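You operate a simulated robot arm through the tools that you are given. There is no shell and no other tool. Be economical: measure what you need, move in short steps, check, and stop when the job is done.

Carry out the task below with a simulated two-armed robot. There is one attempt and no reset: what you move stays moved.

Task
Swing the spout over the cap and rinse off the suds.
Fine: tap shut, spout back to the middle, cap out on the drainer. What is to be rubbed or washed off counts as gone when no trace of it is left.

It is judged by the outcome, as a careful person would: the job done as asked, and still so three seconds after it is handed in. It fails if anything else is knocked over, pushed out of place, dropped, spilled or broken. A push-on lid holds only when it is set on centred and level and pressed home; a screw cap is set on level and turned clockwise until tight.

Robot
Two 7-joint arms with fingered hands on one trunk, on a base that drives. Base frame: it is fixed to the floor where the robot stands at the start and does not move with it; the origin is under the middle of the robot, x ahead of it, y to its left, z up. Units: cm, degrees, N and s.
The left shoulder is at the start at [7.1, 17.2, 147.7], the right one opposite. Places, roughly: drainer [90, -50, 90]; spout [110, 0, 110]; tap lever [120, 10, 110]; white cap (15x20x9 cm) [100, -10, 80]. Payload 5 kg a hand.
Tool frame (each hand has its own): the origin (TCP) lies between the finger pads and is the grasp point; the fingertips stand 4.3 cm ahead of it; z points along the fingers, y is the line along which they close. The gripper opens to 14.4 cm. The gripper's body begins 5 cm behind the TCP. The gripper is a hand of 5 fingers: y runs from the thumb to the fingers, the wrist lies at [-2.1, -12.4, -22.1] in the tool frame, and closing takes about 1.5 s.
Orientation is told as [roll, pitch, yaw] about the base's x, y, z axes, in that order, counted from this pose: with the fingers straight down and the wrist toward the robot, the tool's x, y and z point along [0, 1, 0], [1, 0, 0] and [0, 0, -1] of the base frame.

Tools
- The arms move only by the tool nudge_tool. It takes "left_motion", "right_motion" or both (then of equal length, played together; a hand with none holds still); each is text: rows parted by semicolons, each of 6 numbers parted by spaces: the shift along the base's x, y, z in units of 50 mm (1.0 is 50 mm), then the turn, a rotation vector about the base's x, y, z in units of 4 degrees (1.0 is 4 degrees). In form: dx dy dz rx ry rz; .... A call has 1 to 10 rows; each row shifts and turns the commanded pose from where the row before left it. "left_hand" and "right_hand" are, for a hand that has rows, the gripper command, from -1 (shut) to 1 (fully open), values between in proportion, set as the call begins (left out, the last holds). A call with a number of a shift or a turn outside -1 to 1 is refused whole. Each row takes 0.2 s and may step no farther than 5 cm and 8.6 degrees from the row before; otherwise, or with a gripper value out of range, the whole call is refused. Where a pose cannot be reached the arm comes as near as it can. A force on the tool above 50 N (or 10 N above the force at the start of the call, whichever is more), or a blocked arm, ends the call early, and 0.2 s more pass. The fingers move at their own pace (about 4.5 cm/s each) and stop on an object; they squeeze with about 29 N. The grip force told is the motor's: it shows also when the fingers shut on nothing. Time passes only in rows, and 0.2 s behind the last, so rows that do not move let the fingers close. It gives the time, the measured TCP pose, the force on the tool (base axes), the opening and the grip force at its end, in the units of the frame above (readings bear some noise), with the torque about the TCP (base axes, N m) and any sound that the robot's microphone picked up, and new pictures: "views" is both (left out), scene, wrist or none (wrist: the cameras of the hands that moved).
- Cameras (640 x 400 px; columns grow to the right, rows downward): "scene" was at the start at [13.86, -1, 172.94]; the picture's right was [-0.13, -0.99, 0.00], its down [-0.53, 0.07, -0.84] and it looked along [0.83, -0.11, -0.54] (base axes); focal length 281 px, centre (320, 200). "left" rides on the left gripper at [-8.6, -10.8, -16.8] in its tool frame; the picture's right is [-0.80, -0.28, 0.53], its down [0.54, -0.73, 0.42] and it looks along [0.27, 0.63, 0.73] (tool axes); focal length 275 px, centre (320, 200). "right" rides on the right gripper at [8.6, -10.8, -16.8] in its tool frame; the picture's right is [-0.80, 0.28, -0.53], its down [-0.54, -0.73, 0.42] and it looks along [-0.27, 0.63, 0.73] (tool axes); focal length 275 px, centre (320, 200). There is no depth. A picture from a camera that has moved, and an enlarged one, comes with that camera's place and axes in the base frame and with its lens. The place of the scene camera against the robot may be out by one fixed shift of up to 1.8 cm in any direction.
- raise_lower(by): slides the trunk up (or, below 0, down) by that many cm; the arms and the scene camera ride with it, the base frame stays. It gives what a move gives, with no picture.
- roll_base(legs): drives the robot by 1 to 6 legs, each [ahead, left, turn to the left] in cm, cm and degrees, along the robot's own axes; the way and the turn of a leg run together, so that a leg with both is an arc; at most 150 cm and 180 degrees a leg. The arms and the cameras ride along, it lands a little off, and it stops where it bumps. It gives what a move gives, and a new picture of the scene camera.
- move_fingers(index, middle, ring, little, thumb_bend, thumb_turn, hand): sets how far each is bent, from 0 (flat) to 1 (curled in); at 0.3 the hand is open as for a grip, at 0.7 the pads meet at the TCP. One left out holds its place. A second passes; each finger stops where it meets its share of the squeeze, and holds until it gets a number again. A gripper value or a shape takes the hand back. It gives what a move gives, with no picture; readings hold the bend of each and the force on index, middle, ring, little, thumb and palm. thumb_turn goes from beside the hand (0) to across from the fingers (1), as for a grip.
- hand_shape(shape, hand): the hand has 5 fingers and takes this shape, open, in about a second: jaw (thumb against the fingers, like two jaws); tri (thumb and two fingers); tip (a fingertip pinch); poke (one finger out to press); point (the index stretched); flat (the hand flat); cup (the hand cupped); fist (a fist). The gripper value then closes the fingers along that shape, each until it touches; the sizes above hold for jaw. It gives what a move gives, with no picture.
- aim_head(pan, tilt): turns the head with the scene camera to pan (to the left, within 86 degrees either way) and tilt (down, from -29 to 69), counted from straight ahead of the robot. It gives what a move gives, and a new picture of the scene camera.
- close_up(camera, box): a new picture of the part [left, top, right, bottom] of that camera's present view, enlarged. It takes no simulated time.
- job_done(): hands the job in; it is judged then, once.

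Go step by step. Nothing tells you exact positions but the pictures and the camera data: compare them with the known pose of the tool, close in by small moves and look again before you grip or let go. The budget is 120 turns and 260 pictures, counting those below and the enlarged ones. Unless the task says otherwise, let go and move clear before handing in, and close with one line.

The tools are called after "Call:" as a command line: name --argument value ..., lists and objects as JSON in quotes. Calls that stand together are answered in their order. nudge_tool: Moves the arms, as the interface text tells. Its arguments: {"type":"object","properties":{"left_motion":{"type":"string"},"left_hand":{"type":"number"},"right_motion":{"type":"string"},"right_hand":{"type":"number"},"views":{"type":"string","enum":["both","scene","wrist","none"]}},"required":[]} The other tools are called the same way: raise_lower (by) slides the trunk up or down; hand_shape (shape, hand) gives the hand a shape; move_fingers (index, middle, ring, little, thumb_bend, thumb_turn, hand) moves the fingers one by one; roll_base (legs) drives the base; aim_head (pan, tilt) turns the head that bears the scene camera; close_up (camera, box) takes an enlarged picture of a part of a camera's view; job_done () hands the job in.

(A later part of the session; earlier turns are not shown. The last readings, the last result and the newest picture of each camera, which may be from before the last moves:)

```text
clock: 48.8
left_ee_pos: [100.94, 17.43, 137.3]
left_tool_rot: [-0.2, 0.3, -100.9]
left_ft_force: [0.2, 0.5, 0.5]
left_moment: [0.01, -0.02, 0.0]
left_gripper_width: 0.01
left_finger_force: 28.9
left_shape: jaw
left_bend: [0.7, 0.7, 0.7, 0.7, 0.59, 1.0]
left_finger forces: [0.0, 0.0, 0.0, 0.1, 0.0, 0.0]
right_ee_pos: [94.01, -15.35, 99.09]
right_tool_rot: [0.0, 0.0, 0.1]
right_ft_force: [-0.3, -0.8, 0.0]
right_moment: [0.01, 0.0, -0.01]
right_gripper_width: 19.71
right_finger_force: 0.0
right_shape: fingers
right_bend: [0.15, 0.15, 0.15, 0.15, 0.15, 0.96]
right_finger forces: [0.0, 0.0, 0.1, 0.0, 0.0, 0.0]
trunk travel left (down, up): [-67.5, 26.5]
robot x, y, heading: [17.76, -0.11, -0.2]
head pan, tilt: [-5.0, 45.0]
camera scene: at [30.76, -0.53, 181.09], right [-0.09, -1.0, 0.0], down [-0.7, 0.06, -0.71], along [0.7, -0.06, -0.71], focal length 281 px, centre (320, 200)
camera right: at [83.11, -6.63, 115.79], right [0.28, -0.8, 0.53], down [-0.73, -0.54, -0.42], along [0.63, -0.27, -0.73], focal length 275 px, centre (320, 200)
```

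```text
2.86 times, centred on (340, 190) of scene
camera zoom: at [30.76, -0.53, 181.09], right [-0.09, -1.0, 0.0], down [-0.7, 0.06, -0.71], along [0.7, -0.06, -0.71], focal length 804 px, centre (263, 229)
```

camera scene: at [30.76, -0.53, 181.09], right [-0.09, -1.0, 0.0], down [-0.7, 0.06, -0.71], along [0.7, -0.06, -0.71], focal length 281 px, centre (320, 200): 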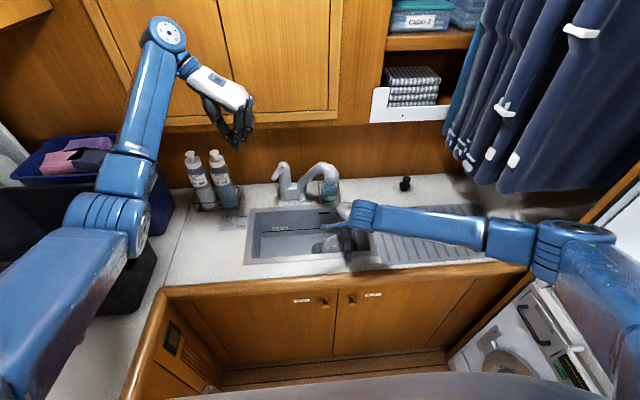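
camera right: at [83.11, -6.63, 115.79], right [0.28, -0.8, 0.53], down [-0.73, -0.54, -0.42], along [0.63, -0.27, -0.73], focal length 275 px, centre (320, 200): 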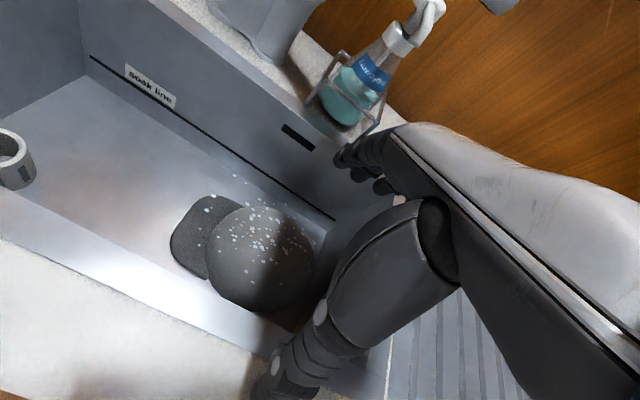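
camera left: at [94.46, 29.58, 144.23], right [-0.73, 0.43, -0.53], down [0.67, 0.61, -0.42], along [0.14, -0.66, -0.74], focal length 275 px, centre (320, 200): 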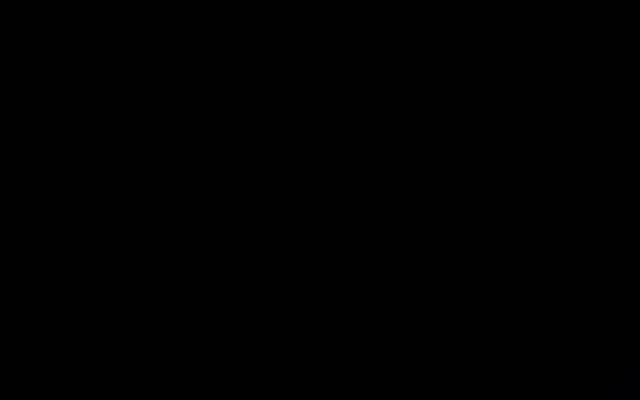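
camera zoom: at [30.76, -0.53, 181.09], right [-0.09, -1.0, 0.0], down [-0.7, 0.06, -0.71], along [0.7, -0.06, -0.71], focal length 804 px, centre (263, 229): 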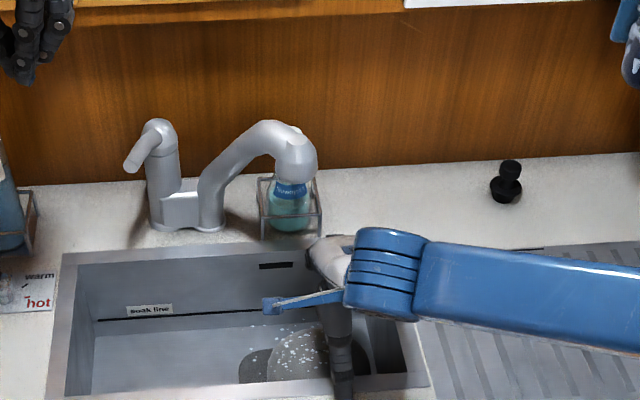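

The elbow passes in front of the counter edge, clear of the cloth. I narrow the opening a bit to fit between sink walls, move over the crown, then down partway.

Call:
move_fingers --hand "right" --index 0.22 --middle 0.22 --ring 0.22 --little 0.22 --thumb_bend 0.25

Call:
nudge_tool --right_motion "0.4 -0.1 0 0 0 0; 0.5 -0.1 0 0 0 0; 0.3 0 0 0 0 0; 0 0 -0.6 0 0 0; 0 0 -0.6 0 0 0; 0 0 0 0 0 0"

Call:
close_up --camera "scene" --box '[270, 140, 410, 280]'

```text
clock: 49.8
left_ee_pos: [101.0, 17.32, 137.29]
left_tool_rot: [-0.2, 0.3, -100.9]
left_ft_force: [-0.1, -0.2, 0.8]
left_moment: [0.01, -0.01, 0.01]
left_gripper_width: 0.0
left_finger_force: 28.7
left_shape: jaw
left_bend: [0.7, 0.7, 0.7, 0.7, 0.59, 1.0]
left_finger forces: [0.0, 0.0, 0.0, 0.0, 0.0, 0.0]
right_ee_pos: [94.03, -15.48, 99.07]
right_tool_rot: [-0.1, 0.0, -0.1]
right_ft_force: [-0.2, -0.4, -0.1]
right_moment: [0.0, 0.02, -0.03]
right_gripper_width: 17.29
right_finger_force: 0.0
right_shape: fingers
right_bend: [0.22, 0.22, 0.22, 0.22, 0.25, 0.97]
right_finger forces: [0.0, 0.0, 0.0, 0.1, 0.0, 0.0]
trunk travel left (down, up): [-67.5, 26.5]
robot x, y, heading: [18.07, 0.02, -0.1]
head pan, tilt: [-5.0, 45.0]
```

```text
clock: 51.2
left_ee_pos: [100.85, 17.44, 137.48]
left_tool_rot: [-0.3, 0.3, -100.9]
left_ft_force: [0.1, -0.1, 1.0]
left_moment: [0.0, -0.01, 0.03]
left_gripper_width: 0.01
left_finger_force: 29.4
left_shape: jaw
left_bend: [0.7, 0.7, 0.7, 0.7, 0.59, 1.0]
left_finger forces: [0.0, 0.0, 0.1, 0.0, 0.0, 0.0]
right_ee_pos: [99.78, -16.23, 93.37]
right_tool_rot: [0.0, 0.0, -0.1]
right_ft_force: [-2.8, -0.9, -1.4]
right_moment: [0.01, 0.16, -0.09]
right_gripper_width: 17.25
right_finger_force: 1.0
right_shape: fingers
right_bend: [0.22, 0.23, 0.22, 0.22, 0.25, 0.97]
right_finger forces: [0.0, 2.5, 0.1, 0.0, 0.1, 0.0]
trunk travel left (down, up): [-67.5, 26.5]
robot x, y, heading: [17.86, -0.02, -0.0]
head pan, tilt: [-5.0, 45.0]
camera scene: at [30.71, -0.52, 181.09], right [-0.09, -1.0, 0.0], down [-0.7, 0.06, -0.71], along [0.7, -0.06, -0.71], focal length 281 px, centre (320, 200)
camera right: at [88.82, -7.49, 110.09], right [0.28, -0.8, 0.53], down [-0.73, -0.54, -0.42], along [0.63, -0.27, -0.73], focal length 275 px, centre (320, 200)
```

scene: 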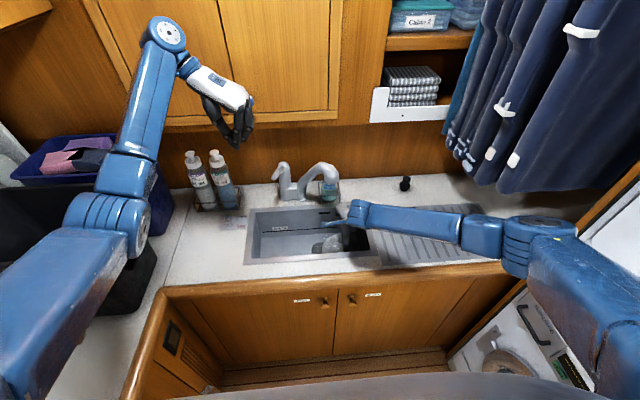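
right: 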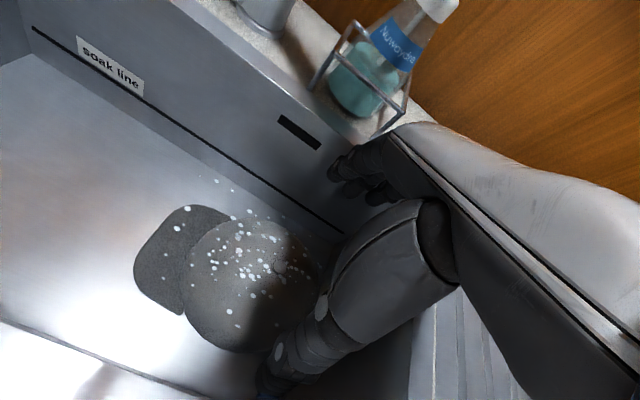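

```text
2.86 times, centred on (340, 210) of scene
camera zoom: at [30.71, -0.52, 181.09], right [-0.09, -1.0, 0.0], down [-0.7, 0.06, -0.71], along [0.7, -0.06, -0.71], focal length 804 px, centre (263, 171)
```

zoom: 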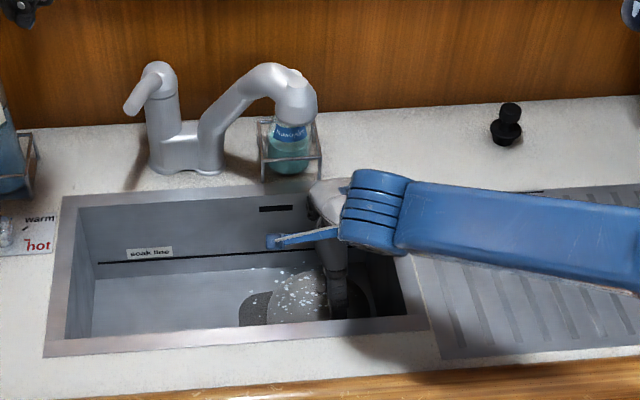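

The fingers lightly brush the back wall; I shift 0.8 cm toward me and lower further toward the crown.

Call:
nudge_tool --right_motion "-0.2 0.1 0 0 0 0; 0 0 -0.5 0 0 0; 0 0 -0.5 0 0 0; 0 0 -0.3 0 0 0; 0 0 -0.2 0 0 0; 0 0 0 0 0 0" --views "wrist"

```text
clock: 52.6
left_ee_pos: [100.85, 17.39, 137.36]
left_tool_rot: [-0.2, 0.3, -100.9]
left_ft_force: [1.2, -0.5, 0.2]
left_moment: [0.03, 0.01, 0.03]
left_gripper_width: 0.0
left_finger_force: 29.0
left_shape: jaw
left_bend: [0.7, 0.7, 0.7, 0.7, 0.59, 1.0]
left_finger forces: [0.1, 0.0, 0.1, 0.0, 0.1, 0.0]
right_ee_pos: [98.8, -15.59, 85.83]
right_tool_rot: [0.0, 0.0, 0.0]
right_ft_force: [0.3, -0.4, 0.3]
right_moment: [-0.01, 0.0, -0.02]
right_gripper_width: 17.23
right_finger_force: 0.0
right_shape: fingers
right_bend: [0.22, 0.22, 0.22, 0.22, 0.25, 0.97]
right_finger forces: [0.0, 0.1, 0.0, 0.0, 0.0, 0.0]
trunk travel left (down, up): [-67.5, 26.5]
robot x, y, heading: [17.45, 0.11, -0.3]
head pan, tilt: [-5.0, 45.0]
camera right: at [88.0, -6.89, 102.6], right [0.28, -0.8, 0.53], down [-0.73, -0.54, -0.42], along [0.63, -0.27, -0.73], focal length 275 px, centre (320, 200)
```

right: 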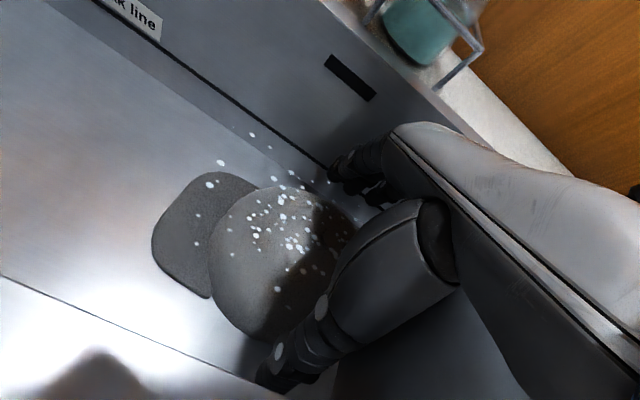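

The hand straddles the crown. Down a little more, then close the jaw.

Call:
nudge_tool --right_motion "0 0 -0.2 0 0 0; 0 0 -0.2 0 0 0; 0 0 -0.2 0 0 0; 0 0 -0.1 0 0 0; 0 0 0 0 0 0" --views "none"

```text
clock: 53.8
left_ee_pos: [100.94, 17.46, 137.28]
left_tool_rot: [-0.2, 0.2, -100.9]
left_ft_force: [-0.3, 0.1, -0.2]
left_moment: [0.0, -0.01, 0.03]
left_gripper_width: 0.0
left_finger_force: 29.3
left_shape: jaw
left_bend: [0.7, 0.7, 0.7, 0.7, 0.59, 1.0]
left_finger forces: [0.0, 0.0, 0.0, 0.0, 0.0, 0.1]
right_ee_pos: [98.66, -15.73, 82.19]
right_tool_rot: [0.0, 0.1, 0.0]
right_ft_force: [-0.2, 0.6, 0.0]
right_moment: [-0.01, -0.03, 0.02]
right_gripper_width: 17.23
right_finger_force: 0.0
right_shape: fingers
right_bend: [0.22, 0.22, 0.22, 0.22, 0.25, 0.97]
right_finger forces: [0.1, 0.0, 0.0, 0.1, 0.1, 0.0]
trunk travel left (down, up): [-67.5, 26.5]
robot x, y, heading: [17.74, 0.2, -0.4]
head pan, tilt: [-5.0, 45.0]
```

No contact yet, so I go down another 1.5 cm and then close.

Call:
nudge_tool --right_motion "0 0 -0.15 0 0 0; 0 0 -0.15 0 0 0; 0 0 0 0 0 0" --views "none"

Call:
nudge_tool --right_motion "0 0 0 0 0 0; 0 0 0 0 0 0; 0 0 0 0 0 0; 0 0 0 0 0 0; 0 0 0 0 0 0; 0 0 0 0 0 0; 0 0 0 0 0 0; 0 0 0 0 0 0" --right_hand -1 --views "wrist"

```text
clock: 54.6
left_ee_pos: [100.74, 17.23, 137.26]
left_tool_rot: [-0.1, 0.3, -100.9]
left_ft_force: [0.9, 0.4, -0.8]
left_moment: [0.01, -0.05, -0.02]
left_gripper_width: 0.0
left_finger_force: 28.8
left_shape: jaw
left_bend: [0.7, 0.7, 0.7, 0.7, 0.59, 1.0]
left_finger forces: [0.0, 0.0, 0.0, 0.1, 0.0, 0.0]
right_ee_pos: [98.73, -15.75, 80.85]
right_tool_rot: [0.0, -0.1, -0.2]
right_ft_force: [-0.3, -0.2, 9.5]
right_moment: [-0.11, -0.68, -0.06]
right_gripper_width: 17.33
right_finger_force: 4.6
right_shape: fingers
right_bend: [0.22, 0.22, 0.22, 0.22, 0.25, 0.97]
right_finger forces: [1.3, 6.6, 0.0, 0.0, 1.2, 0.0]
trunk travel left (down, up): [-67.5, 26.5]
robot x, y, heading: [17.25, 0.42, -0.3]
head pan, tilt: [-5.0, 45.0]
```

```text
clock: 56.4
left_ee_pos: [100.55, 17.39, 137.59]
left_tool_rot: [-0.2, 0.2, -100.9]
left_ft_force: [0.0, 0.7, 0.1]
left_moment: [0.04, -0.02, -0.02]
left_gripper_width: 0.02
left_finger_force: 28.7
left_shape: jaw
left_bend: [0.7, 0.7, 0.7, 0.7, 0.59, 1.0]
left_finger forces: [0.0, 0.0, 0.1, 0.0, 0.0, 0.0]
right_ee_pos: [98.86, -15.73, 81.18]
right_tool_rot: [0.0, -0.3, 0.0]
right_ft_force: [8.6, 1.5, 40.3]
right_moment: [-0.11, -0.14, 0.08]
right_gripper_width: 12.24
right_finger_force: 29.5
right_shape: jaw
right_bend: [0.23, 0.3, 0.33, 0.33, 0.43, 0.99]
right_finger forces: [31.7, 19.1, 3.2, 0.0, 55.8, 0.1]
trunk travel left (down, up): [-67.5, 26.5]
robot x, y, heading: [17.66, 0.12, -0.1]
head pan, tilt: [-5.0, 45.0]
camera right: at [87.85, -6.91, 97.82], right [0.28, -0.8, 0.54], down [-0.72, -0.54, -0.43], along [0.63, -0.27, -0.73], focal length 275 px, centre (320, 200)
```

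right: 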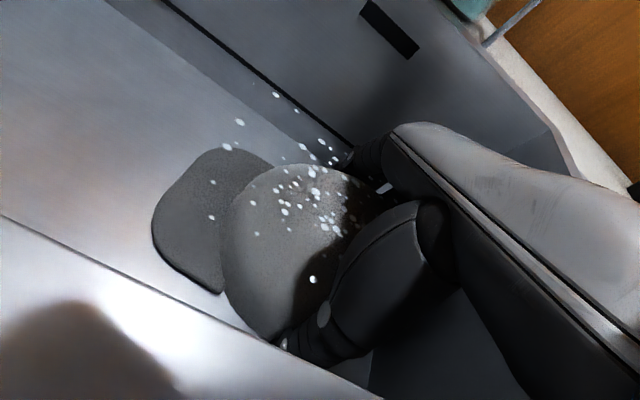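

The crown is gripped (12.2 cm, firm). I lift a few centimetres and look.

Call:
nudge_tool --right_motion "0 0 0.2 0 0 0; 0 0 0.2 0 0 0; 0 0 0.3 0 0 0; 0 0 0.3 0 0 0; 0 0 0 0 0 0"

Call:
close_up --camera "scene" --box '[270, 140, 410, 280]'

```text
clock: 57.6
left_ee_pos: [101.02, 17.31, 137.24]
left_tool_rot: [-0.4, 0.3, -101.0]
left_ft_force: [0.0, -0.1, 0.9]
left_moment: [-0.01, 0.03, 0.0]
left_gripper_width: 0.0
left_finger_force: 29.1
left_shape: jaw
left_bend: [0.7, 0.7, 0.7, 0.7, 0.59, 1.0]
left_finger forces: [0.0, 0.0, 0.1, 0.1, 0.1, 0.0]
right_ee_pos: [98.89, -15.65, 85.65]
right_tool_rot: [0.0, 0.0, -0.2]
right_ft_force: [0.8, 0.2, -0.7]
right_moment: [-0.05, 0.01, 0.0]
right_gripper_width: 12.12
right_finger_force: 28.8
right_shape: jaw
right_bend: [0.23, 0.31, 0.33, 0.33, 0.44, 0.98]
right_finger forces: [29.0, 8.3, 3.0, 0.0, 41.1, 0.0]
trunk travel left (down, up): [-67.5, 26.5]
robot x, y, heading: [17.64, -0.17, -0.2]
head pan, tilt: [-5.0, 45.0]
camera scene: at [30.84, -0.53, 181.08], right [-0.09, -1.0, 0.0], down [-0.7, 0.06, -0.71], along [0.7, -0.06, -0.71], focal length 281 px, centre (320, 200)
camera right: at [87.89, -6.99, 102.41], right [0.28, -0.8, 0.53], down [-0.73, -0.54, -0.42], along [0.63, -0.27, -0.73], focal length 275 px, centre (320, 200)
```

scene: 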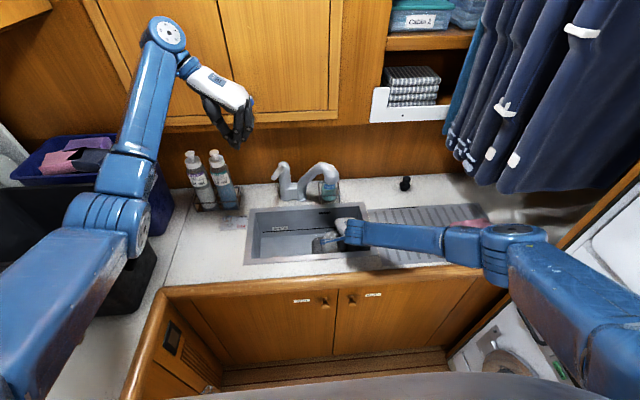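
right: 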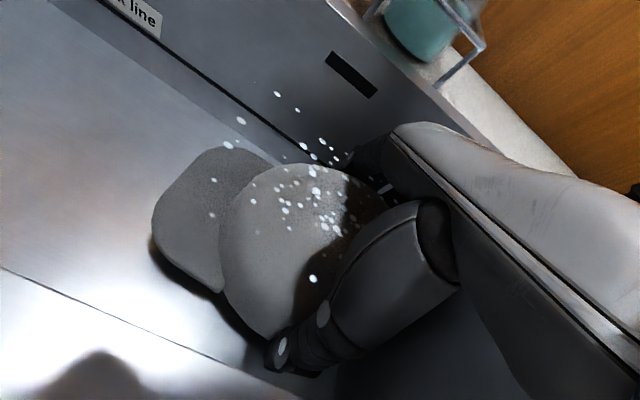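

```text
2.86 times, centred on (340, 210) of scene
camera zoom: at [30.84, -0.53, 181.08], right [-0.09, -1.0, 0.0], down [-0.7, 0.06, -0.71], along [0.7, -0.06, -0.71], focal length 804 px, centre (263, 171)
```

zoom: 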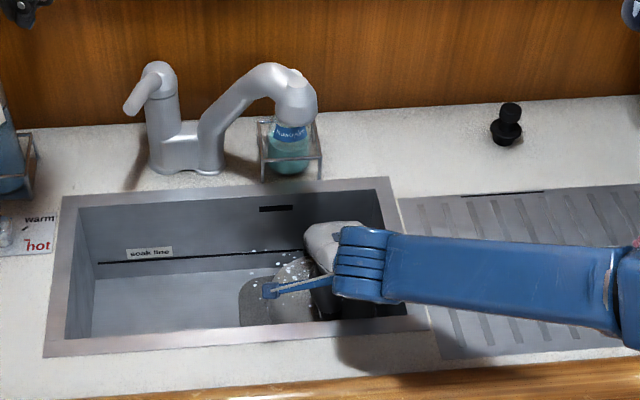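

The flecks move rigidly with the cap, so they may be clinging suds the edge-on stream missed. The spout's arc passes over x≈100–101 near y≈-3, so I'll set the cap down with its crown there for a direct rinse.

Call:
nudge_tool --right_motion "0 0.5 0 0 0 0; 0 0.5 0 0 0 0; 0 0.5 0 0 0 0; 0 0.5 0 0 0 0; 0 0.4 0 0 0 0; 0 0 -0.3 0 0 0; 0 0 -0.3 0 0 0; 0 0 -0.2 0 0 0; 0 0 0 0 0 0"

Call:
close_up --camera "scene" --box '[250, 140, 390, 280]'

```text
clock: 59.6
left_ee_pos: [100.94, 17.36, 137.27]
left_tool_rot: [-0.2, 0.3, -100.9]
left_ft_force: [-0.4, -1.3, -0.2]
left_moment: [-0.01, 0.01, -0.02]
left_gripper_width: 0.01
left_finger_force: 29.1
left_shape: jaw
left_bend: [0.7, 0.7, 0.7, 0.7, 0.59, 1.0]
left_finger forces: [0.1, 0.1, 0.0, 0.0, 0.0, 0.0]
right_ee_pos: [98.63, -3.75, 81.74]
right_tool_rot: [0.0, 0.0, 0.0]
right_ft_force: [-0.6, 0.3, -0.3]
right_moment: [-0.02, -0.02, 0.0]
right_gripper_width: 12.14
right_finger_force: 29.1
right_shape: jaw
right_bend: [0.23, 0.31, 0.33, 0.34, 0.44, 0.98]
right_finger forces: [28.8, 8.3, 2.9, 0.1, 40.7, 0.1]
trunk travel left (down, up): [-67.5, 26.5]
robot x, y, heading: [17.61, 0.25, -0.1]
head pan, tilt: [-5.0, 45.0]
camera scene: at [30.77, -0.55, 181.09], right [-0.09, -1.0, 0.0], down [-0.7, 0.06, -0.71], along [0.7, -0.06, -0.71], focal length 281 px, centre (320, 200)
camera right: at [87.78, 4.99, 98.35], right [0.28, -0.8, 0.53], down [-0.73, -0.54, -0.42], along [0.63, -0.27, -0.73], focal length 275 px, centre (320, 200)
```

scene: 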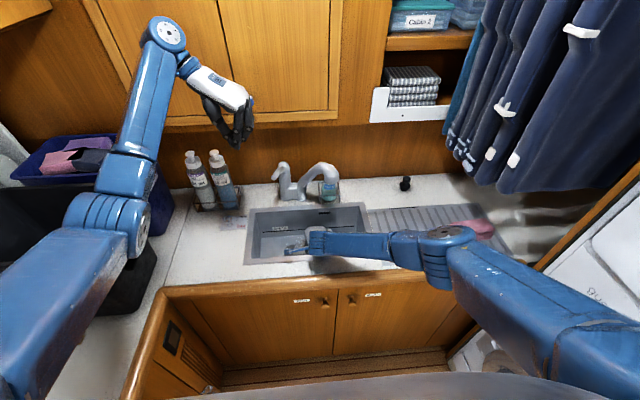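
right: 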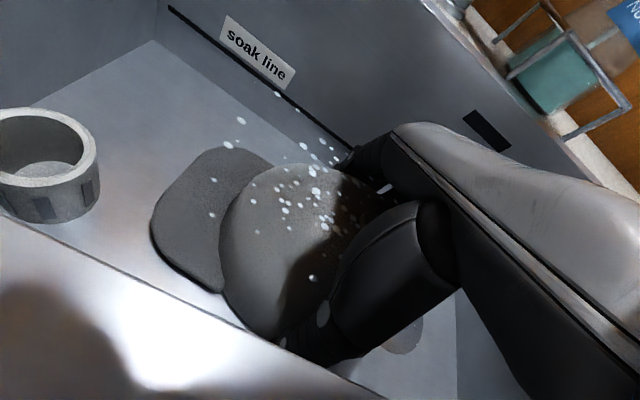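

```text
2.86 times, centred on (320, 210) of scene
camera zoom: at [30.77, -0.55, 181.09], right [-0.09, -1.0, 0.0], down [-0.7, 0.06, -0.71], along [0.7, -0.06, -0.71], focal length 804 px, centre (320, 171)
```

zoom: 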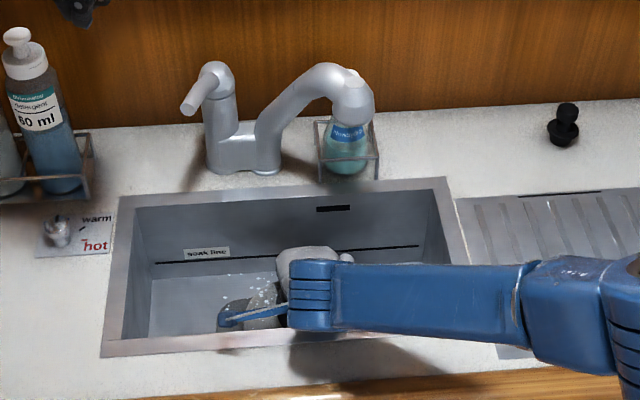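

The cap hangs just over the floor at its new place. I set it down, release, and rise straight up.

Call:
nudge_tool --right_motion "0 0 -0.1 0 0 0; 0 0 0 0 0 0" --views "none"

Call:
move_fingers --hand "right" --index 0.22 --middle 0.22 --ring 0.22 --little 0.22 --thumb_bend 0.22

Call:
nudge_tool --right_motion "0 0 0.3 0 0 0; 0 0 0.5 0 0 0; 0 0 0.8 0 0 0; 0 0 0.8 0 0 0; 0 0 0.8 0 0 0; 0 0 0.5 0 0 0; 0 0 0 0 0 0"

```text
clock: 60.2
left_ee_pos: [100.79, 17.36, 137.31]
left_tool_rot: [-0.3, 0.3, -100.9]
left_ft_force: [-0.2, -1.1, 0.1]
left_moment: [0.06, -0.03, -0.03]
left_gripper_width: 0.0
left_finger_force: 29.0
left_shape: jaw
left_bend: [0.7, 0.7, 0.7, 0.7, 0.59, 1.0]
left_finger forces: [0.1, 0.0, 0.0, 0.1, 0.1, 0.0]
right_ee_pos: [98.75, -3.78, 81.33]
right_tool_rot: [0.0, -0.1, 0.0]
right_ft_force: [-0.5, -0.8, 10.1]
right_moment: [-0.19, -0.84, -0.05]
right_gripper_width: 12.1
right_finger_force: 28.8
right_shape: jaw
right_bend: [0.23, 0.31, 0.33, 0.34, 0.44, 0.98]
right_finger forces: [28.4, 19.5, 3.3, 0.0, 40.5, 0.0]
trunk travel left (down, up): [-67.5, 26.5]
robot x, y, heading: [17.8, 0.04, -0.1]
head pan, tilt: [-5.0, 45.0]
```

```text
clock: 61.2
left_ee_pos: [100.96, 17.4, 137.34]
left_tool_rot: [-0.3, 0.3, -101.0]
left_ft_force: [0.5, 0.1, -0.6]
left_moment: [0.0, 0.01, -0.02]
left_gripper_width: 0.02
left_finger_force: 28.5
left_shape: jaw
left_bend: [0.7, 0.7, 0.7, 0.7, 0.59, 1.0]
left_finger forces: [0.0, 0.0, 0.1, 0.0, 0.1, 0.1]
right_ee_pos: [98.8, -3.76, 81.18]
right_tool_rot: [0.0, 0.0, -0.1]
right_ft_force: [2.0, 0.4, 0.0]
right_moment: [0.0, -0.04, -0.03]
right_gripper_width: 17.31
right_finger_force: 0.7
right_shape: fingers
right_bend: [0.22, 0.22, 0.22, 0.22, 0.24, 1.0]
right_finger forces: [0.0, 0.1, 0.0, 0.0, 1.4, 0.0]
trunk travel left (down, up): [-67.5, 26.5]
robot x, y, heading: [17.53, 0.09, -0.1]
head pan, tilt: [-5.0, 45.0]
```

```text
clock: 62.8
left_ee_pos: [100.96, 17.48, 137.26]
left_tool_rot: [-0.2, 0.4, -101.0]
left_ft_force: [0.6, -0.5, 0.6]
left_moment: [-0.02, -0.02, -0.03]
left_gripper_width: 0.0
left_finger_force: 29.0
left_shape: jaw
left_bend: [0.7, 0.7, 0.7, 0.7, 0.59, 1.0]
left_finger forces: [0.0, 0.0, 0.0, 0.1, 0.0, 0.1]
right_ee_pos: [98.85, -3.67, 99.28]
right_tool_rot: [0.0, 0.0, -0.2]
right_ft_force: [0.2, -0.4, 0.3]
right_moment: [0.03, -0.02, -0.03]
right_gripper_width: 17.5
right_finger_force: 0.0
right_shape: fingers
right_bend: [0.22, 0.22, 0.22, 0.22, 0.22, 1.0]
right_finger forces: [0.1, 0.1, 0.1, 0.1, 0.0, 0.0]
trunk travel left (down, up): [-67.5, 26.5]
robot x, y, heading: [17.4, 0.57, -0.1]
head pan, tilt: [-5.0, 45.0]
camera scene: at [30.79, -0.53, 181.09], right [-0.09, -1.0, 0.0], down [-0.7, 0.06, -0.71], along [0.7, -0.06, -0.71], focal length 281 px, centre (320, 200)
camera right: at [88.08, 5.03, 116.08], right [0.28, -0.8, 0.53], down [-0.73, -0.54, -0.42], along [0.63, -0.27, -0.73], focal length 275 px, centre (320, 200)
```

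scene: 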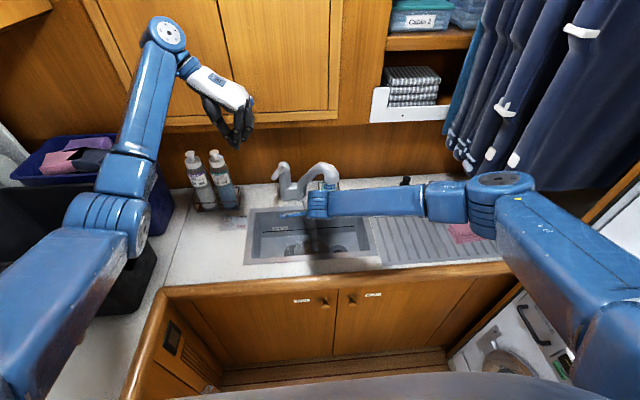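
right: 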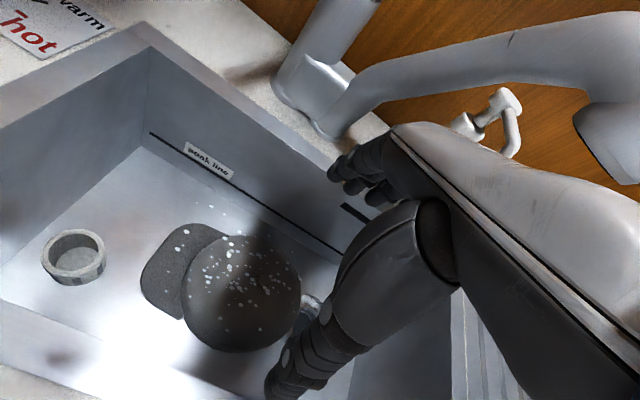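

Cap now has its crown near (98, -2.5). I back the right hand out, go round to the right of the nozzle, and close it to push the spout to y≈-2.5.

Call:
nudge_tool --right_motion "-0.8 -0.2 0.2 0 0 0; -0.7 -0.6 0.3 0 0 0; 0 -0.8 0.5 0 0 0; 0 -0.8 0.5 0 0 0; 0 -0.8 0.5 0 0 0; 0.2 -0.8 0.5 0 0 0; 0.5 -0.3 0.4 0 0 0; 0.5 0 0 0 0 0; 0.5 0 0 0 0 0; 0.3 0 0 0 0 0" --right_hand -1

Call:
close_up --camera "scene" --box '[250, 140, 390, 280]'

```text
clock: 65.0
left_ee_pos: [100.98, 17.41, 137.24]
left_tool_rot: [-0.3, 0.3, -100.9]
left_ft_force: [0.7, -0.1, 0.1]
left_moment: [-0.02, -0.02, 0.02]
left_gripper_width: 0.0
left_finger_force: 28.7
left_shape: jaw
left_bend: [0.7, 0.7, 0.7, 0.7, 0.59, 1.0]
left_finger forces: [0.0, 0.0, 0.0, 0.0, 0.1, 0.1]
right_ee_pos: [101.54, -25.15, 114.29]
right_tool_rot: [0.0, 0.1, -0.2]
right_ft_force: [0.1, -0.2, -0.6]
right_moment: [0.03, 0.03, -0.03]
right_gripper_width: 0.0
right_finger_force: 28.6
right_shape: jaw
right_bend: [0.7, 0.7, 0.7, 0.7, 0.59, 1.0]
right_finger forces: [0.0, 0.0, 0.0, 0.0, 0.0, 0.0]
trunk travel left (down, up): [-67.5, 26.5]
robot x, y, heading: [17.65, -0.06, -0.1]
head pan, tilt: [-5.0, 45.0]
camera scene: at [30.83, -0.55, 181.09], right [-0.09, -1.0, 0.0], down [-0.7, 0.06, -0.71], along [0.7, -0.06, -0.71], focal length 281 px, centre (320, 200)
camera right: at [90.72, -16.43, 130.96], right [0.28, -0.8, 0.53], down [-0.73, -0.54, -0.42], along [0.63, -0.27, -0.73], focal length 275 px, centre (320, 200)
```

scene: 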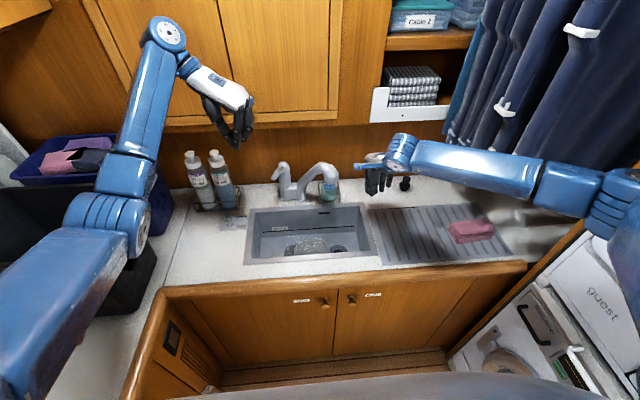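
right: 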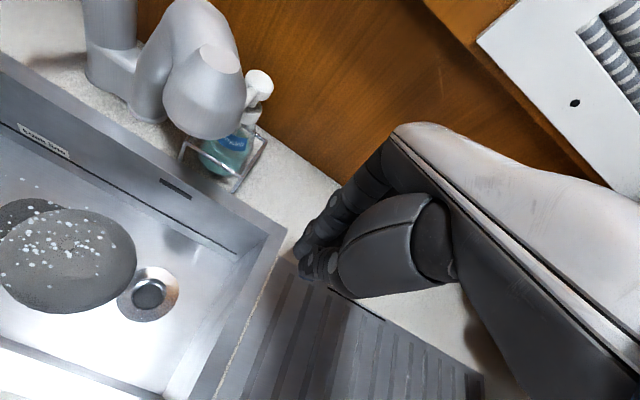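

```text
2.86 times, centred on (320, 210) of scene
camera zoom: at [30.83, -0.55, 181.09], right [-0.09, -1.0, 0.0], down [-0.7, 0.06, -0.71], along [0.7, -0.06, -0.71], focal length 804 px, centre (320, 171)
```

zoom: 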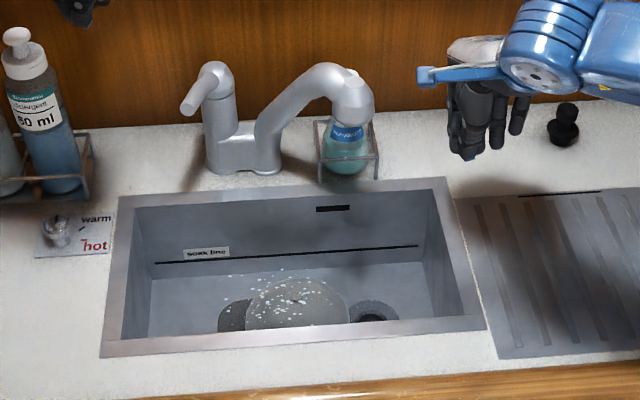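

The true drain is now uncovered and the cap sits under the near-middle spout arc. I push the spout leftward with the closed right hand.

Call:
nudge_tool --right_motion "0.4 0.6 0 0 0 0; 0 0.5 0 0 0 0; 0 0.35 0 0 0 0; -0.1 0.35 0 0 0 0; -0.2 0.35 0 0 0 0; -0.15 0.35 0 0 0 0; -0.1 0.35 0 0 0 0; 0 0 0 0 0 0"

Call:
close_up --camera "scene" --box '[250, 140, 390, 280]'

```text
clock: 66.8
left_ee_pos: [100.93, 17.35, 137.35]
left_tool_rot: [-0.2, 0.3, -100.8]
left_ft_force: [-0.7, 0.1, 0.7]
left_moment: [0.03, 0.01, 0.02]
left_gripper_width: 0.0
left_finger_force: 29.3
left_shape: jaw
left_bend: [0.7, 0.7, 0.7, 0.7, 0.59, 1.0]
left_finger forces: [0.1, 0.1, 0.0, 0.0, 0.0, 0.0]
right_ee_pos: [100.51, -10.89, 114.27]
right_tool_rot: [0.0, 0.0, -0.1]
right_ft_force: [-0.1, 0.0, -0.4]
right_moment: [0.01, 0.02, -0.01]
right_gripper_width: 0.0
right_finger_force: 29.3
right_shape: jaw
right_bend: [0.7, 0.7, 0.7, 0.7, 0.59, 1.0]
right_finger forces: [0.0, 0.0, 0.0, 0.0, 0.0, 0.1]
trunk travel left (down, up): [-67.5, 26.5]
robot x, y, heading: [17.93, 0.19, 0.2]
head pan, tilt: [-5.0, 45.0]
camera scene: at [30.77, -0.56, 181.09], right [-0.09, -1.0, 0.0], down [-0.7, 0.06, -0.71], along [0.7, -0.06, -0.71], focal length 281 px, centre (320, 200)
camera right: at [89.65, -2.13, 130.9], right [0.28, -0.8, 0.53], down [-0.73, -0.54, -0.42], along [0.63, -0.27, -0.73], focal length 275 px, centre (320, 200)
```

scene: 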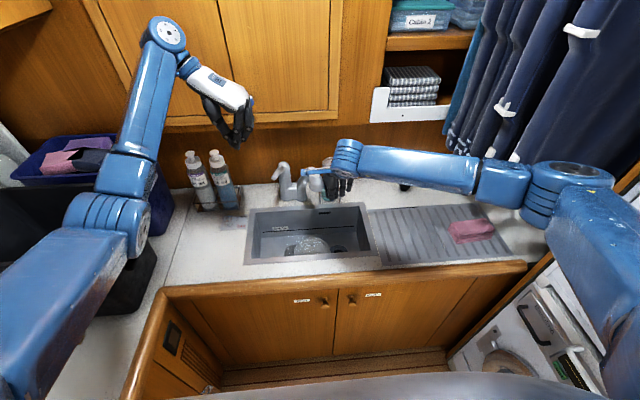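
right: 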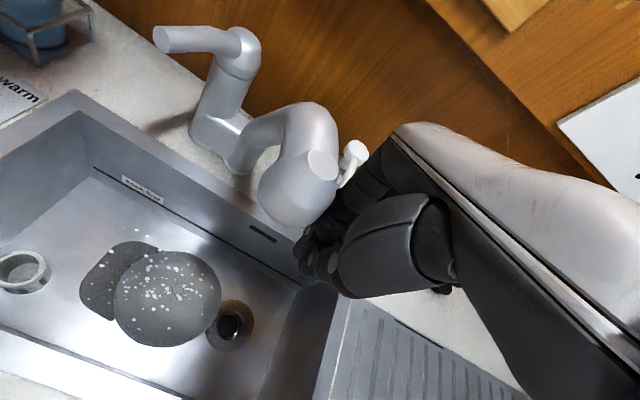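

```text
2.86 times, centred on (320, 210) of scene
camera zoom: at [30.77, -0.56, 181.09], right [-0.09, -1.0, 0.0], down [-0.7, 0.06, -0.71], along [0.7, -0.06, -0.71], focal length 804 px, centre (320, 171)
```

zoom: 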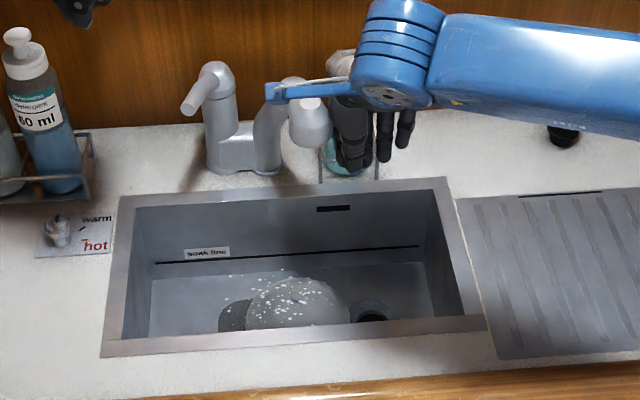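

Nozzle at about (103, -6.5); crown at (98.4, -3.4). A further push of about 3 cm, then the right hand backs away.

Call:
nudge_tool --right_motion "-0.1 0.3 0 0 0 0; -0.1 0.3 0 0 0 0; 0 0 0 0 0 0; 0 -0.6 0 0 0 0; -0.6 -0.7 0 0 0 0; -0.6 -0.7 0 0 0 0; 0 -0.8 0 0 0 0; 0 0 0 0 0 0" --views "wrist"

Call:
close_up --camera "scene" --box '[250, 140, 390, 280]'

```text
clock: 68.6
left_ee_pos: [101.13, 17.38, 137.23]
left_tool_rot: [-0.2, 0.4, -100.8]
left_ft_force: [0.2, 0.3, -0.6]
left_moment: [-0.01, 0.04, 0.0]
left_gripper_width: 0.0
left_finger_force: 28.9
left_shape: jaw
left_bend: [0.7, 0.7, 0.7, 0.7, 0.59, 1.0]
left_finger forces: [0.0, 0.0, 0.0, 0.1, 0.1, 0.0]
right_ee_pos: [93.56, -21.81, 113.99]
right_tool_rot: [0.0, 0.1, 0.0]
right_ft_force: [0.0, -0.7, 0.0]
right_moment: [0.02, -0.01, 0.02]
right_gripper_width: 0.01
right_finger_force: 29.4
right_shape: jaw
right_bend: [0.7, 0.7, 0.7, 0.7, 0.59, 1.0]
right_finger forces: [0.0, 0.0, 0.1, 0.1, 0.0, 0.0]
trunk travel left (down, up): [-67.5, 26.5]
robot x, y, heading: [17.79, 0.33, 0.0]
head pan, tilt: [-5.0, 45.0]
camera right: at [82.73, -13.07, 130.72], right [0.28, -0.8, 0.53], down [-0.73, -0.54, -0.42], along [0.63, -0.27, -0.73], focal length 275 px, centre (320, 200)
```

right: 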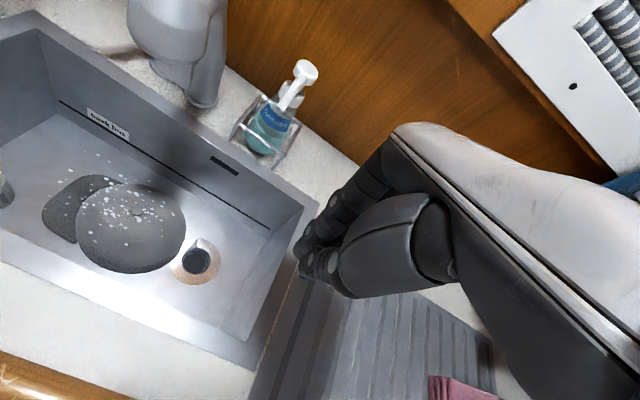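

```text
2.86 times, centred on (320, 210) of scene
camera zoom: at [30.88, -0.46, 181.08], right [-0.09, -1.0, 0.0], down [-0.71, 0.06, -0.71], along [0.7, -0.06, -0.71], focal length 804 px, centre (320, 171)
```

zoom: 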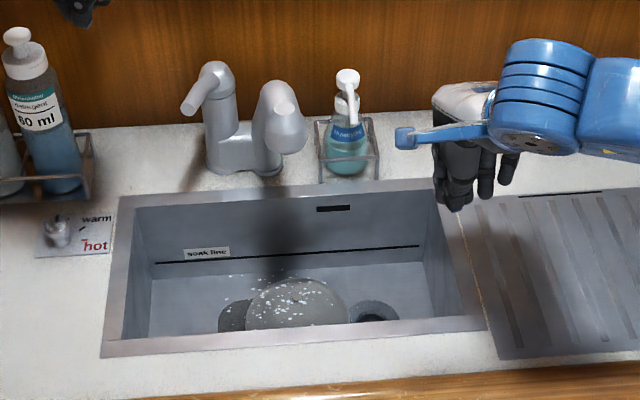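

The spout now stands over the crown. Next the left hand grasps the lever again, with a narrower opening to stay clear of the spout.

Call:
nudge_tool --left_motion "0.4 -0.4 -0.5 0 0 0; 0.4 -0.4 -0.5 0 0 0; 0.4 -0.4 -0.5 0 0 0; 0.4 -0.3 -0.5 0 0 0; 0 0 -0.3 0 0 0; 0 0 0 0 0 0; 0 0 0 0 0 0; 0 0 0 0 0 0" --left_hand 0.25 --views "none"

Call:
close_up --camera "scene" --box '[220, 100, 350, 230]'

```text
clock: 70.4
left_ee_pos: [108.91, 9.75, 125.88]
left_tool_rot: [-0.3, 0.4, -100.9]
left_ft_force: [0.0, -0.4, -0.7]
left_moment: [-0.02, 0.01, 0.02]
left_gripper_width: 9.01
left_finger_force: 0.1
left_shape: jaw
left_bend: [0.28, 0.4, 0.37, 0.4, 0.64, 1.0]
left_finger forces: [0.1, 0.0, 0.1, 0.1, 0.0, 0.1]
right_ee_pos: [93.6, -21.72, 114.16]
right_tool_rot: [-0.2, 0.0, -0.2]
right_ft_force: [0.7, 0.2, 0.2]
right_moment: [0.02, 0.03, -0.01]
right_gripper_width: 0.01
right_finger_force: 29.0
right_shape: jaw
right_bend: [0.7, 0.7, 0.7, 0.7, 0.59, 1.0]
right_finger forces: [0.1, 0.0, 0.0, 0.0, 0.0, 0.0]
trunk travel left (down, up): [-67.5, 26.5]
robot x, y, heading: [17.48, -0.21, -0.3]
head pan, tilt: [-5.0, 45.0]
```

```text
3.08 times, centred on (285, 165) of scene
camera zoom: at [30.82, -0.57, 181.08], right [-0.09, -1.0, 0.0], down [-0.7, 0.06, -0.71], along [0.7, -0.06, -0.71], focal length 866 px, centre (428, 308)
```

zoom: 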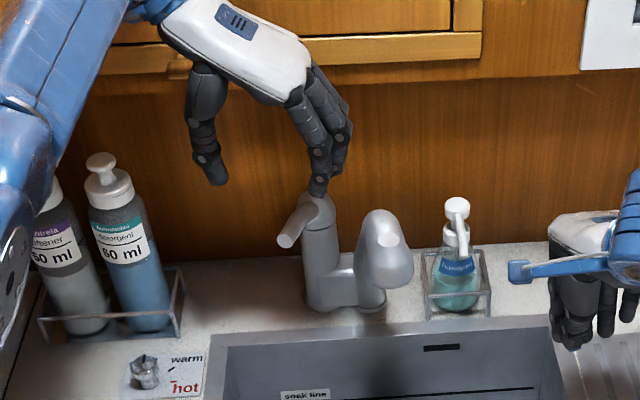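

Alignment is as before. I descend over the lever and close.

Call:
nudge_tool --left_motion "0 -0.05 -0.7 0 0 0; 0.05 0 -0.7 0 0 0; 0.05 0 -0.6 0 0 0; 0 0 -0.35 0 0 0; 0 0 0 0 0 0" --views "none"

Call:
nudge_tool --left_motion "0 0 0 0 0 0; 0 0 0 0 0 0; 0 0 0 0 0 0; 0 0 0 0 0 0; 0 0 0 0 0 0; 0 0 0 0 0 0; 0 0 0 0 0 0" --left_hand -1 --views "none"

Call:
close_up --camera "scene" --box '[220, 100, 350, 230]'

```text
clock: 71.6
left_ee_pos: [107.81, 9.8, 114.1]
left_tool_rot: [-0.2, 0.2, -100.9]
left_ft_force: [-0.3, 0.0, 0.3]
left_moment: [0.0, 0.01, -0.02]
left_gripper_width: 8.96
left_finger_force: 0.0
left_shape: jaw
left_bend: [0.28, 0.4, 0.37, 0.4, 0.64, 1.0]
left_finger forces: [0.1, 0.1, 0.0, 0.0, 0.0, 0.0]
left hand out of reach, approached as far as the arm can: row 2, 3, 4
right_ee_pos: [93.55, -21.85, 114.0]
right_tool_rot: [0.0, 0.0, -0.1]
right_ft_force: [-0.7, -0.6, -0.5]
right_moment: [0.03, -0.01, -0.02]
right_gripper_width: 0.0
right_finger_force: 28.7
right_shape: jaw
right_bend: [0.7, 0.7, 0.7, 0.7, 0.59, 1.0]
right_finger forces: [0.1, 0.1, 0.0, 0.0, 0.0, 0.0]
trunk travel left (down, up): [-67.5, 26.5]
robot x, y, heading: [17.53, -0.08, -0.3]
head pan, tilt: [-5.0, 45.0]
```

```text
clock: 73.2
left_ee_pos: [107.78, 9.76, 114.12]
left_tool_rot: [-0.2, 0.3, -100.9]
left_ft_force: [0.0, -4.9, -0.8]
left_moment: [-0.06, -0.01, -0.22]
left_gripper_width: 0.0
left_finger_force: 29.0
left_shape: jaw
left_bend: [0.7, 0.7, 0.64, 0.56, 0.59, 1.0]
left_finger forces: [0.1, 0.0, 2.4, 1.4, 0.1, 0.0]
right_ee_pos: [93.55, -21.94, 113.99]
right_tool_rot: [-0.1, 0.0, -0.2]
right_ft_force: [0.2, -0.3, 0.0]
right_moment: [0.0, -0.01, -0.01]
right_gripper_width: 0.0
right_finger_force: 29.2
right_shape: jaw
right_bend: [0.7, 0.7, 0.7, 0.7, 0.59, 1.0]
right_finger forces: [0.0, 0.0, 0.1, 0.0, 0.0, 0.1]
trunk travel left (down, up): [-67.5, 26.5]
robot x, y, heading: [17.41, 0.07, -0.1]
head pan, tilt: [-5.0, 45.0]
```

```text
3.08 times, centred on (285, 165) of scene
camera zoom: at [30.77, -0.65, 181.09], right [-0.09, -1.0, 0.0], down [-0.7, 0.06, -0.71], along [0.7, -0.06, -0.71], focal length 866 px, centre (428, 308)
```

zoom: 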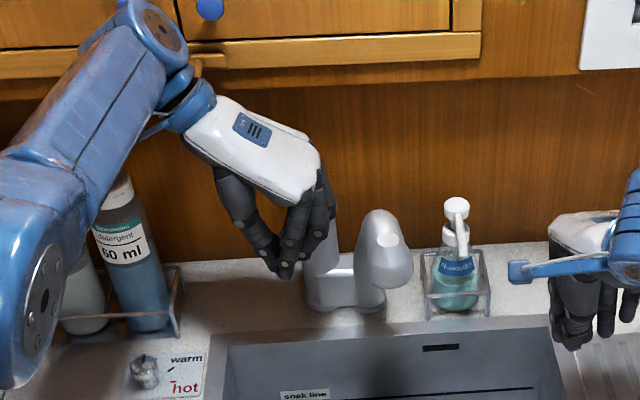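

I'm at the reach limit but the ring and little finger touch the lever. Try lifting.

Call:
nudge_tool --left_motion "0 0 0.2 0 0 0; 0 0 0.2 0 0 0; 0 0 0.2 0 0 0; 0 0 0 0 0 0" --views "none"

Call:
close_up --camera "scene" --box '[220, 120, 360, 260]'

```text
clock: 74.2
left_ee_pos: [107.94, 9.85, 117.17]
left_tool_rot: [-0.3, 0.3, -100.9]
left_ft_force: [1.6, -3.9, -1.8]
left_moment: [-0.05, 0.1, -0.21]
left_gripper_width: 0.02
left_finger_force: 28.8
left_shape: jaw
left_bend: [0.7, 0.7, 0.65, 0.57, 0.59, 1.0]
left_finger forces: [0.1, 0.1, 3.3, 1.7, 0.0, 0.0]
right_ee_pos: [93.56, -21.93, 113.94]
right_tool_rot: [0.0, 0.0, -0.1]
right_ft_force: [0.5, 0.3, -1.0]
right_moment: [-0.04, 0.0, -0.01]
right_gripper_width: 0.0
right_finger_force: 28.6
right_shape: jaw
right_bend: [0.7, 0.7, 0.7, 0.7, 0.59, 1.0]
right_finger forces: [0.0, 0.1, 0.0, 0.0, 0.1, 0.1]
trunk travel left (down, up): [-67.5, 26.5]
robot x, y, heading: [17.87, -0.04, -0.2]
head pan, tilt: [-5.0, 45.0]
```

```text
2.86 times, centred on (290, 190) of scene
camera zoom: at [30.84, -0.61, 181.09], right [-0.09, -1.0, 0.0], down [-0.7, 0.06, -0.71], along [0.7, -0.06, -0.71], focal length 804 px, centre (406, 229)
```

zoom: 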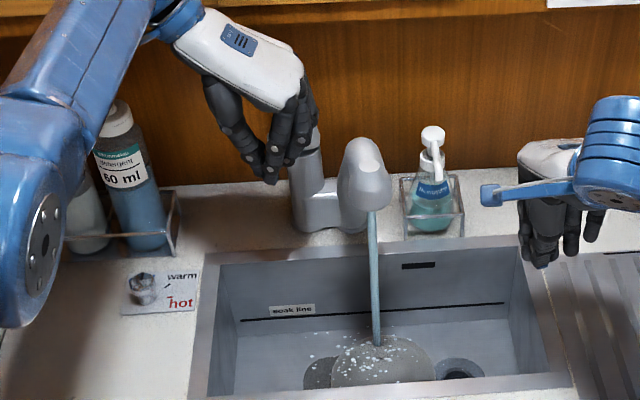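

Water now hits the crown squarely. I let it run and compare the flecks.

Call:
nudge_tool --left_motion "0 0 0 0 0 0; 0 0 0 0 0 0; 0 0 0 0 0 0; 0 0 0 0 0 0; 0 0 0 0 0 0; 0 0 0 0 0 0; 0 0 0 0 0 0; 0 0 0 0 0 0; 0 0 0 0 0 0; 0 0 0 0 0 0" --views "none"

Call:
nudge_tool --left_motion "0 0 0 0 0 0; 0 0 0 0 0 0; 0 0 0 0 0 0; 0 0 0 0 0 0; 0 0 0 0 0 0; 0 0 0 0 0 0; 0 0 0 0 0 0; 0 0 0 0 0 0; 0 0 0 0 0 0; 0 0 0 0 0 0" --views "none"

Call:
close_up --camera "right" --box '[30, 150, 210, 290]'

Call:
close_up --camera "scene" --box '[270, 220, 340, 260]'

```text
clock: 76.4
left_ee_pos: [108.0, 9.77, 117.17]
left_tool_rot: [-0.3, 0.3, -100.9]
left_ft_force: [1.0, -5.3, -1.2]
left_moment: [-0.03, 0.06, -0.17]
left_gripper_width: 0.0
left_finger_force: 29.1
left_shape: jaw
left_bend: [0.7, 0.7, 0.66, 0.57, 0.59, 1.0]
left_finger forces: [0.1, 0.0, 3.1, 1.7, 0.1, 0.0]
right_ee_pos: [93.47, -21.93, 114.03]
right_tool_rot: [-0.1, -0.1, -0.1]
right_ft_force: [-0.4, -0.3, 0.2]
right_moment: [0.01, 0.01, 0.01]
right_gripper_width: 0.02
right_finger_force: 29.4
right_shape: jaw
right_bend: [0.7, 0.7, 0.7, 0.7, 0.59, 1.0]
right_finger forces: [0.0, 0.0, 0.1, 0.0, 0.1, 0.1]
trunk travel left (down, up): [-67.5, 26.5]
robot x, y, heading: [17.64, -0.44, -0.0]
head pan, tilt: [-5.0, 45.0]
```

```text
clock: 78.6
left_ee_pos: [107.9, 9.82, 117.16]
left_tool_rot: [-0.3, 0.3, -101.0]
left_ft_force: [0.8, -4.3, -1.7]
left_moment: [-0.07, 0.06, -0.15]
left_gripper_width: 0.01
left_finger_force: 28.8
left_shape: jaw
left_bend: [0.7, 0.7, 0.66, 0.57, 0.59, 1.0]
left_finger forces: [0.1, 0.0, 3.1, 1.8, 0.0, 0.1]
right_ee_pos: [93.59, -21.87, 114.11]
right_tool_rot: [0.0, -0.1, -0.1]
right_ft_force: [-0.6, -0.1, -0.1]
right_moment: [0.01, -0.02, 0.0]
right_gripper_width: 0.0
right_finger_force: 29.6
right_shape: jaw
right_bend: [0.7, 0.7, 0.7, 0.7, 0.59, 1.0]
right_finger forces: [0.0, 0.0, 0.0, 0.0, 0.1, 0.0]
trunk travel left (down, up): [-67.5, 26.5]
robot x, y, heading: [17.89, 0.19, -0.0]
head pan, tilt: [-5.0, 45.0]
```

```text
2.86 times, centred on (120, 220) of right
camera zoom: at [82.71, -13.15, 130.73], right [0.28, -0.8, 0.53], down [-0.73, -0.54, -0.42], along [0.63, -0.27, -0.73], focal length 786 px, centre (891, 143)
```

zoom: 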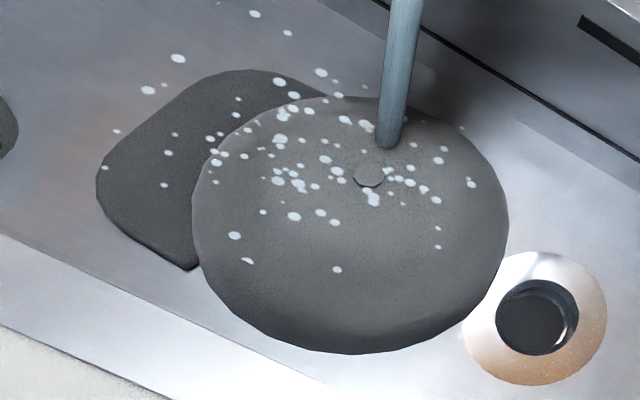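

```text
9.14 times, centred on (305, 240) of scene
camera zoom: at [30.82, -0.62, 181.09], right [-0.09, -1.0, 0.0], down [-0.7, 0.06, -0.71], along [0.7, -0.06, -0.71], focal length 2573 px, centre (457, -166)
```

zoom: 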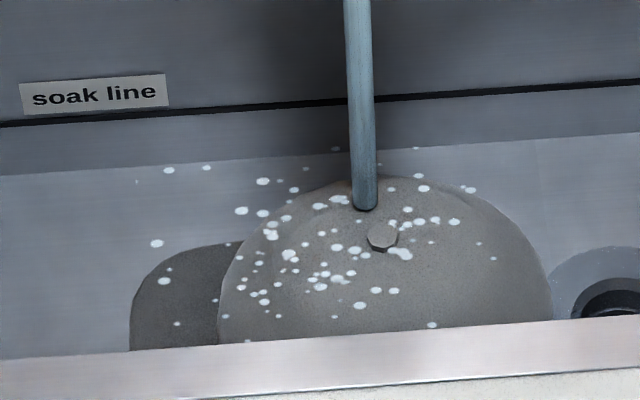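

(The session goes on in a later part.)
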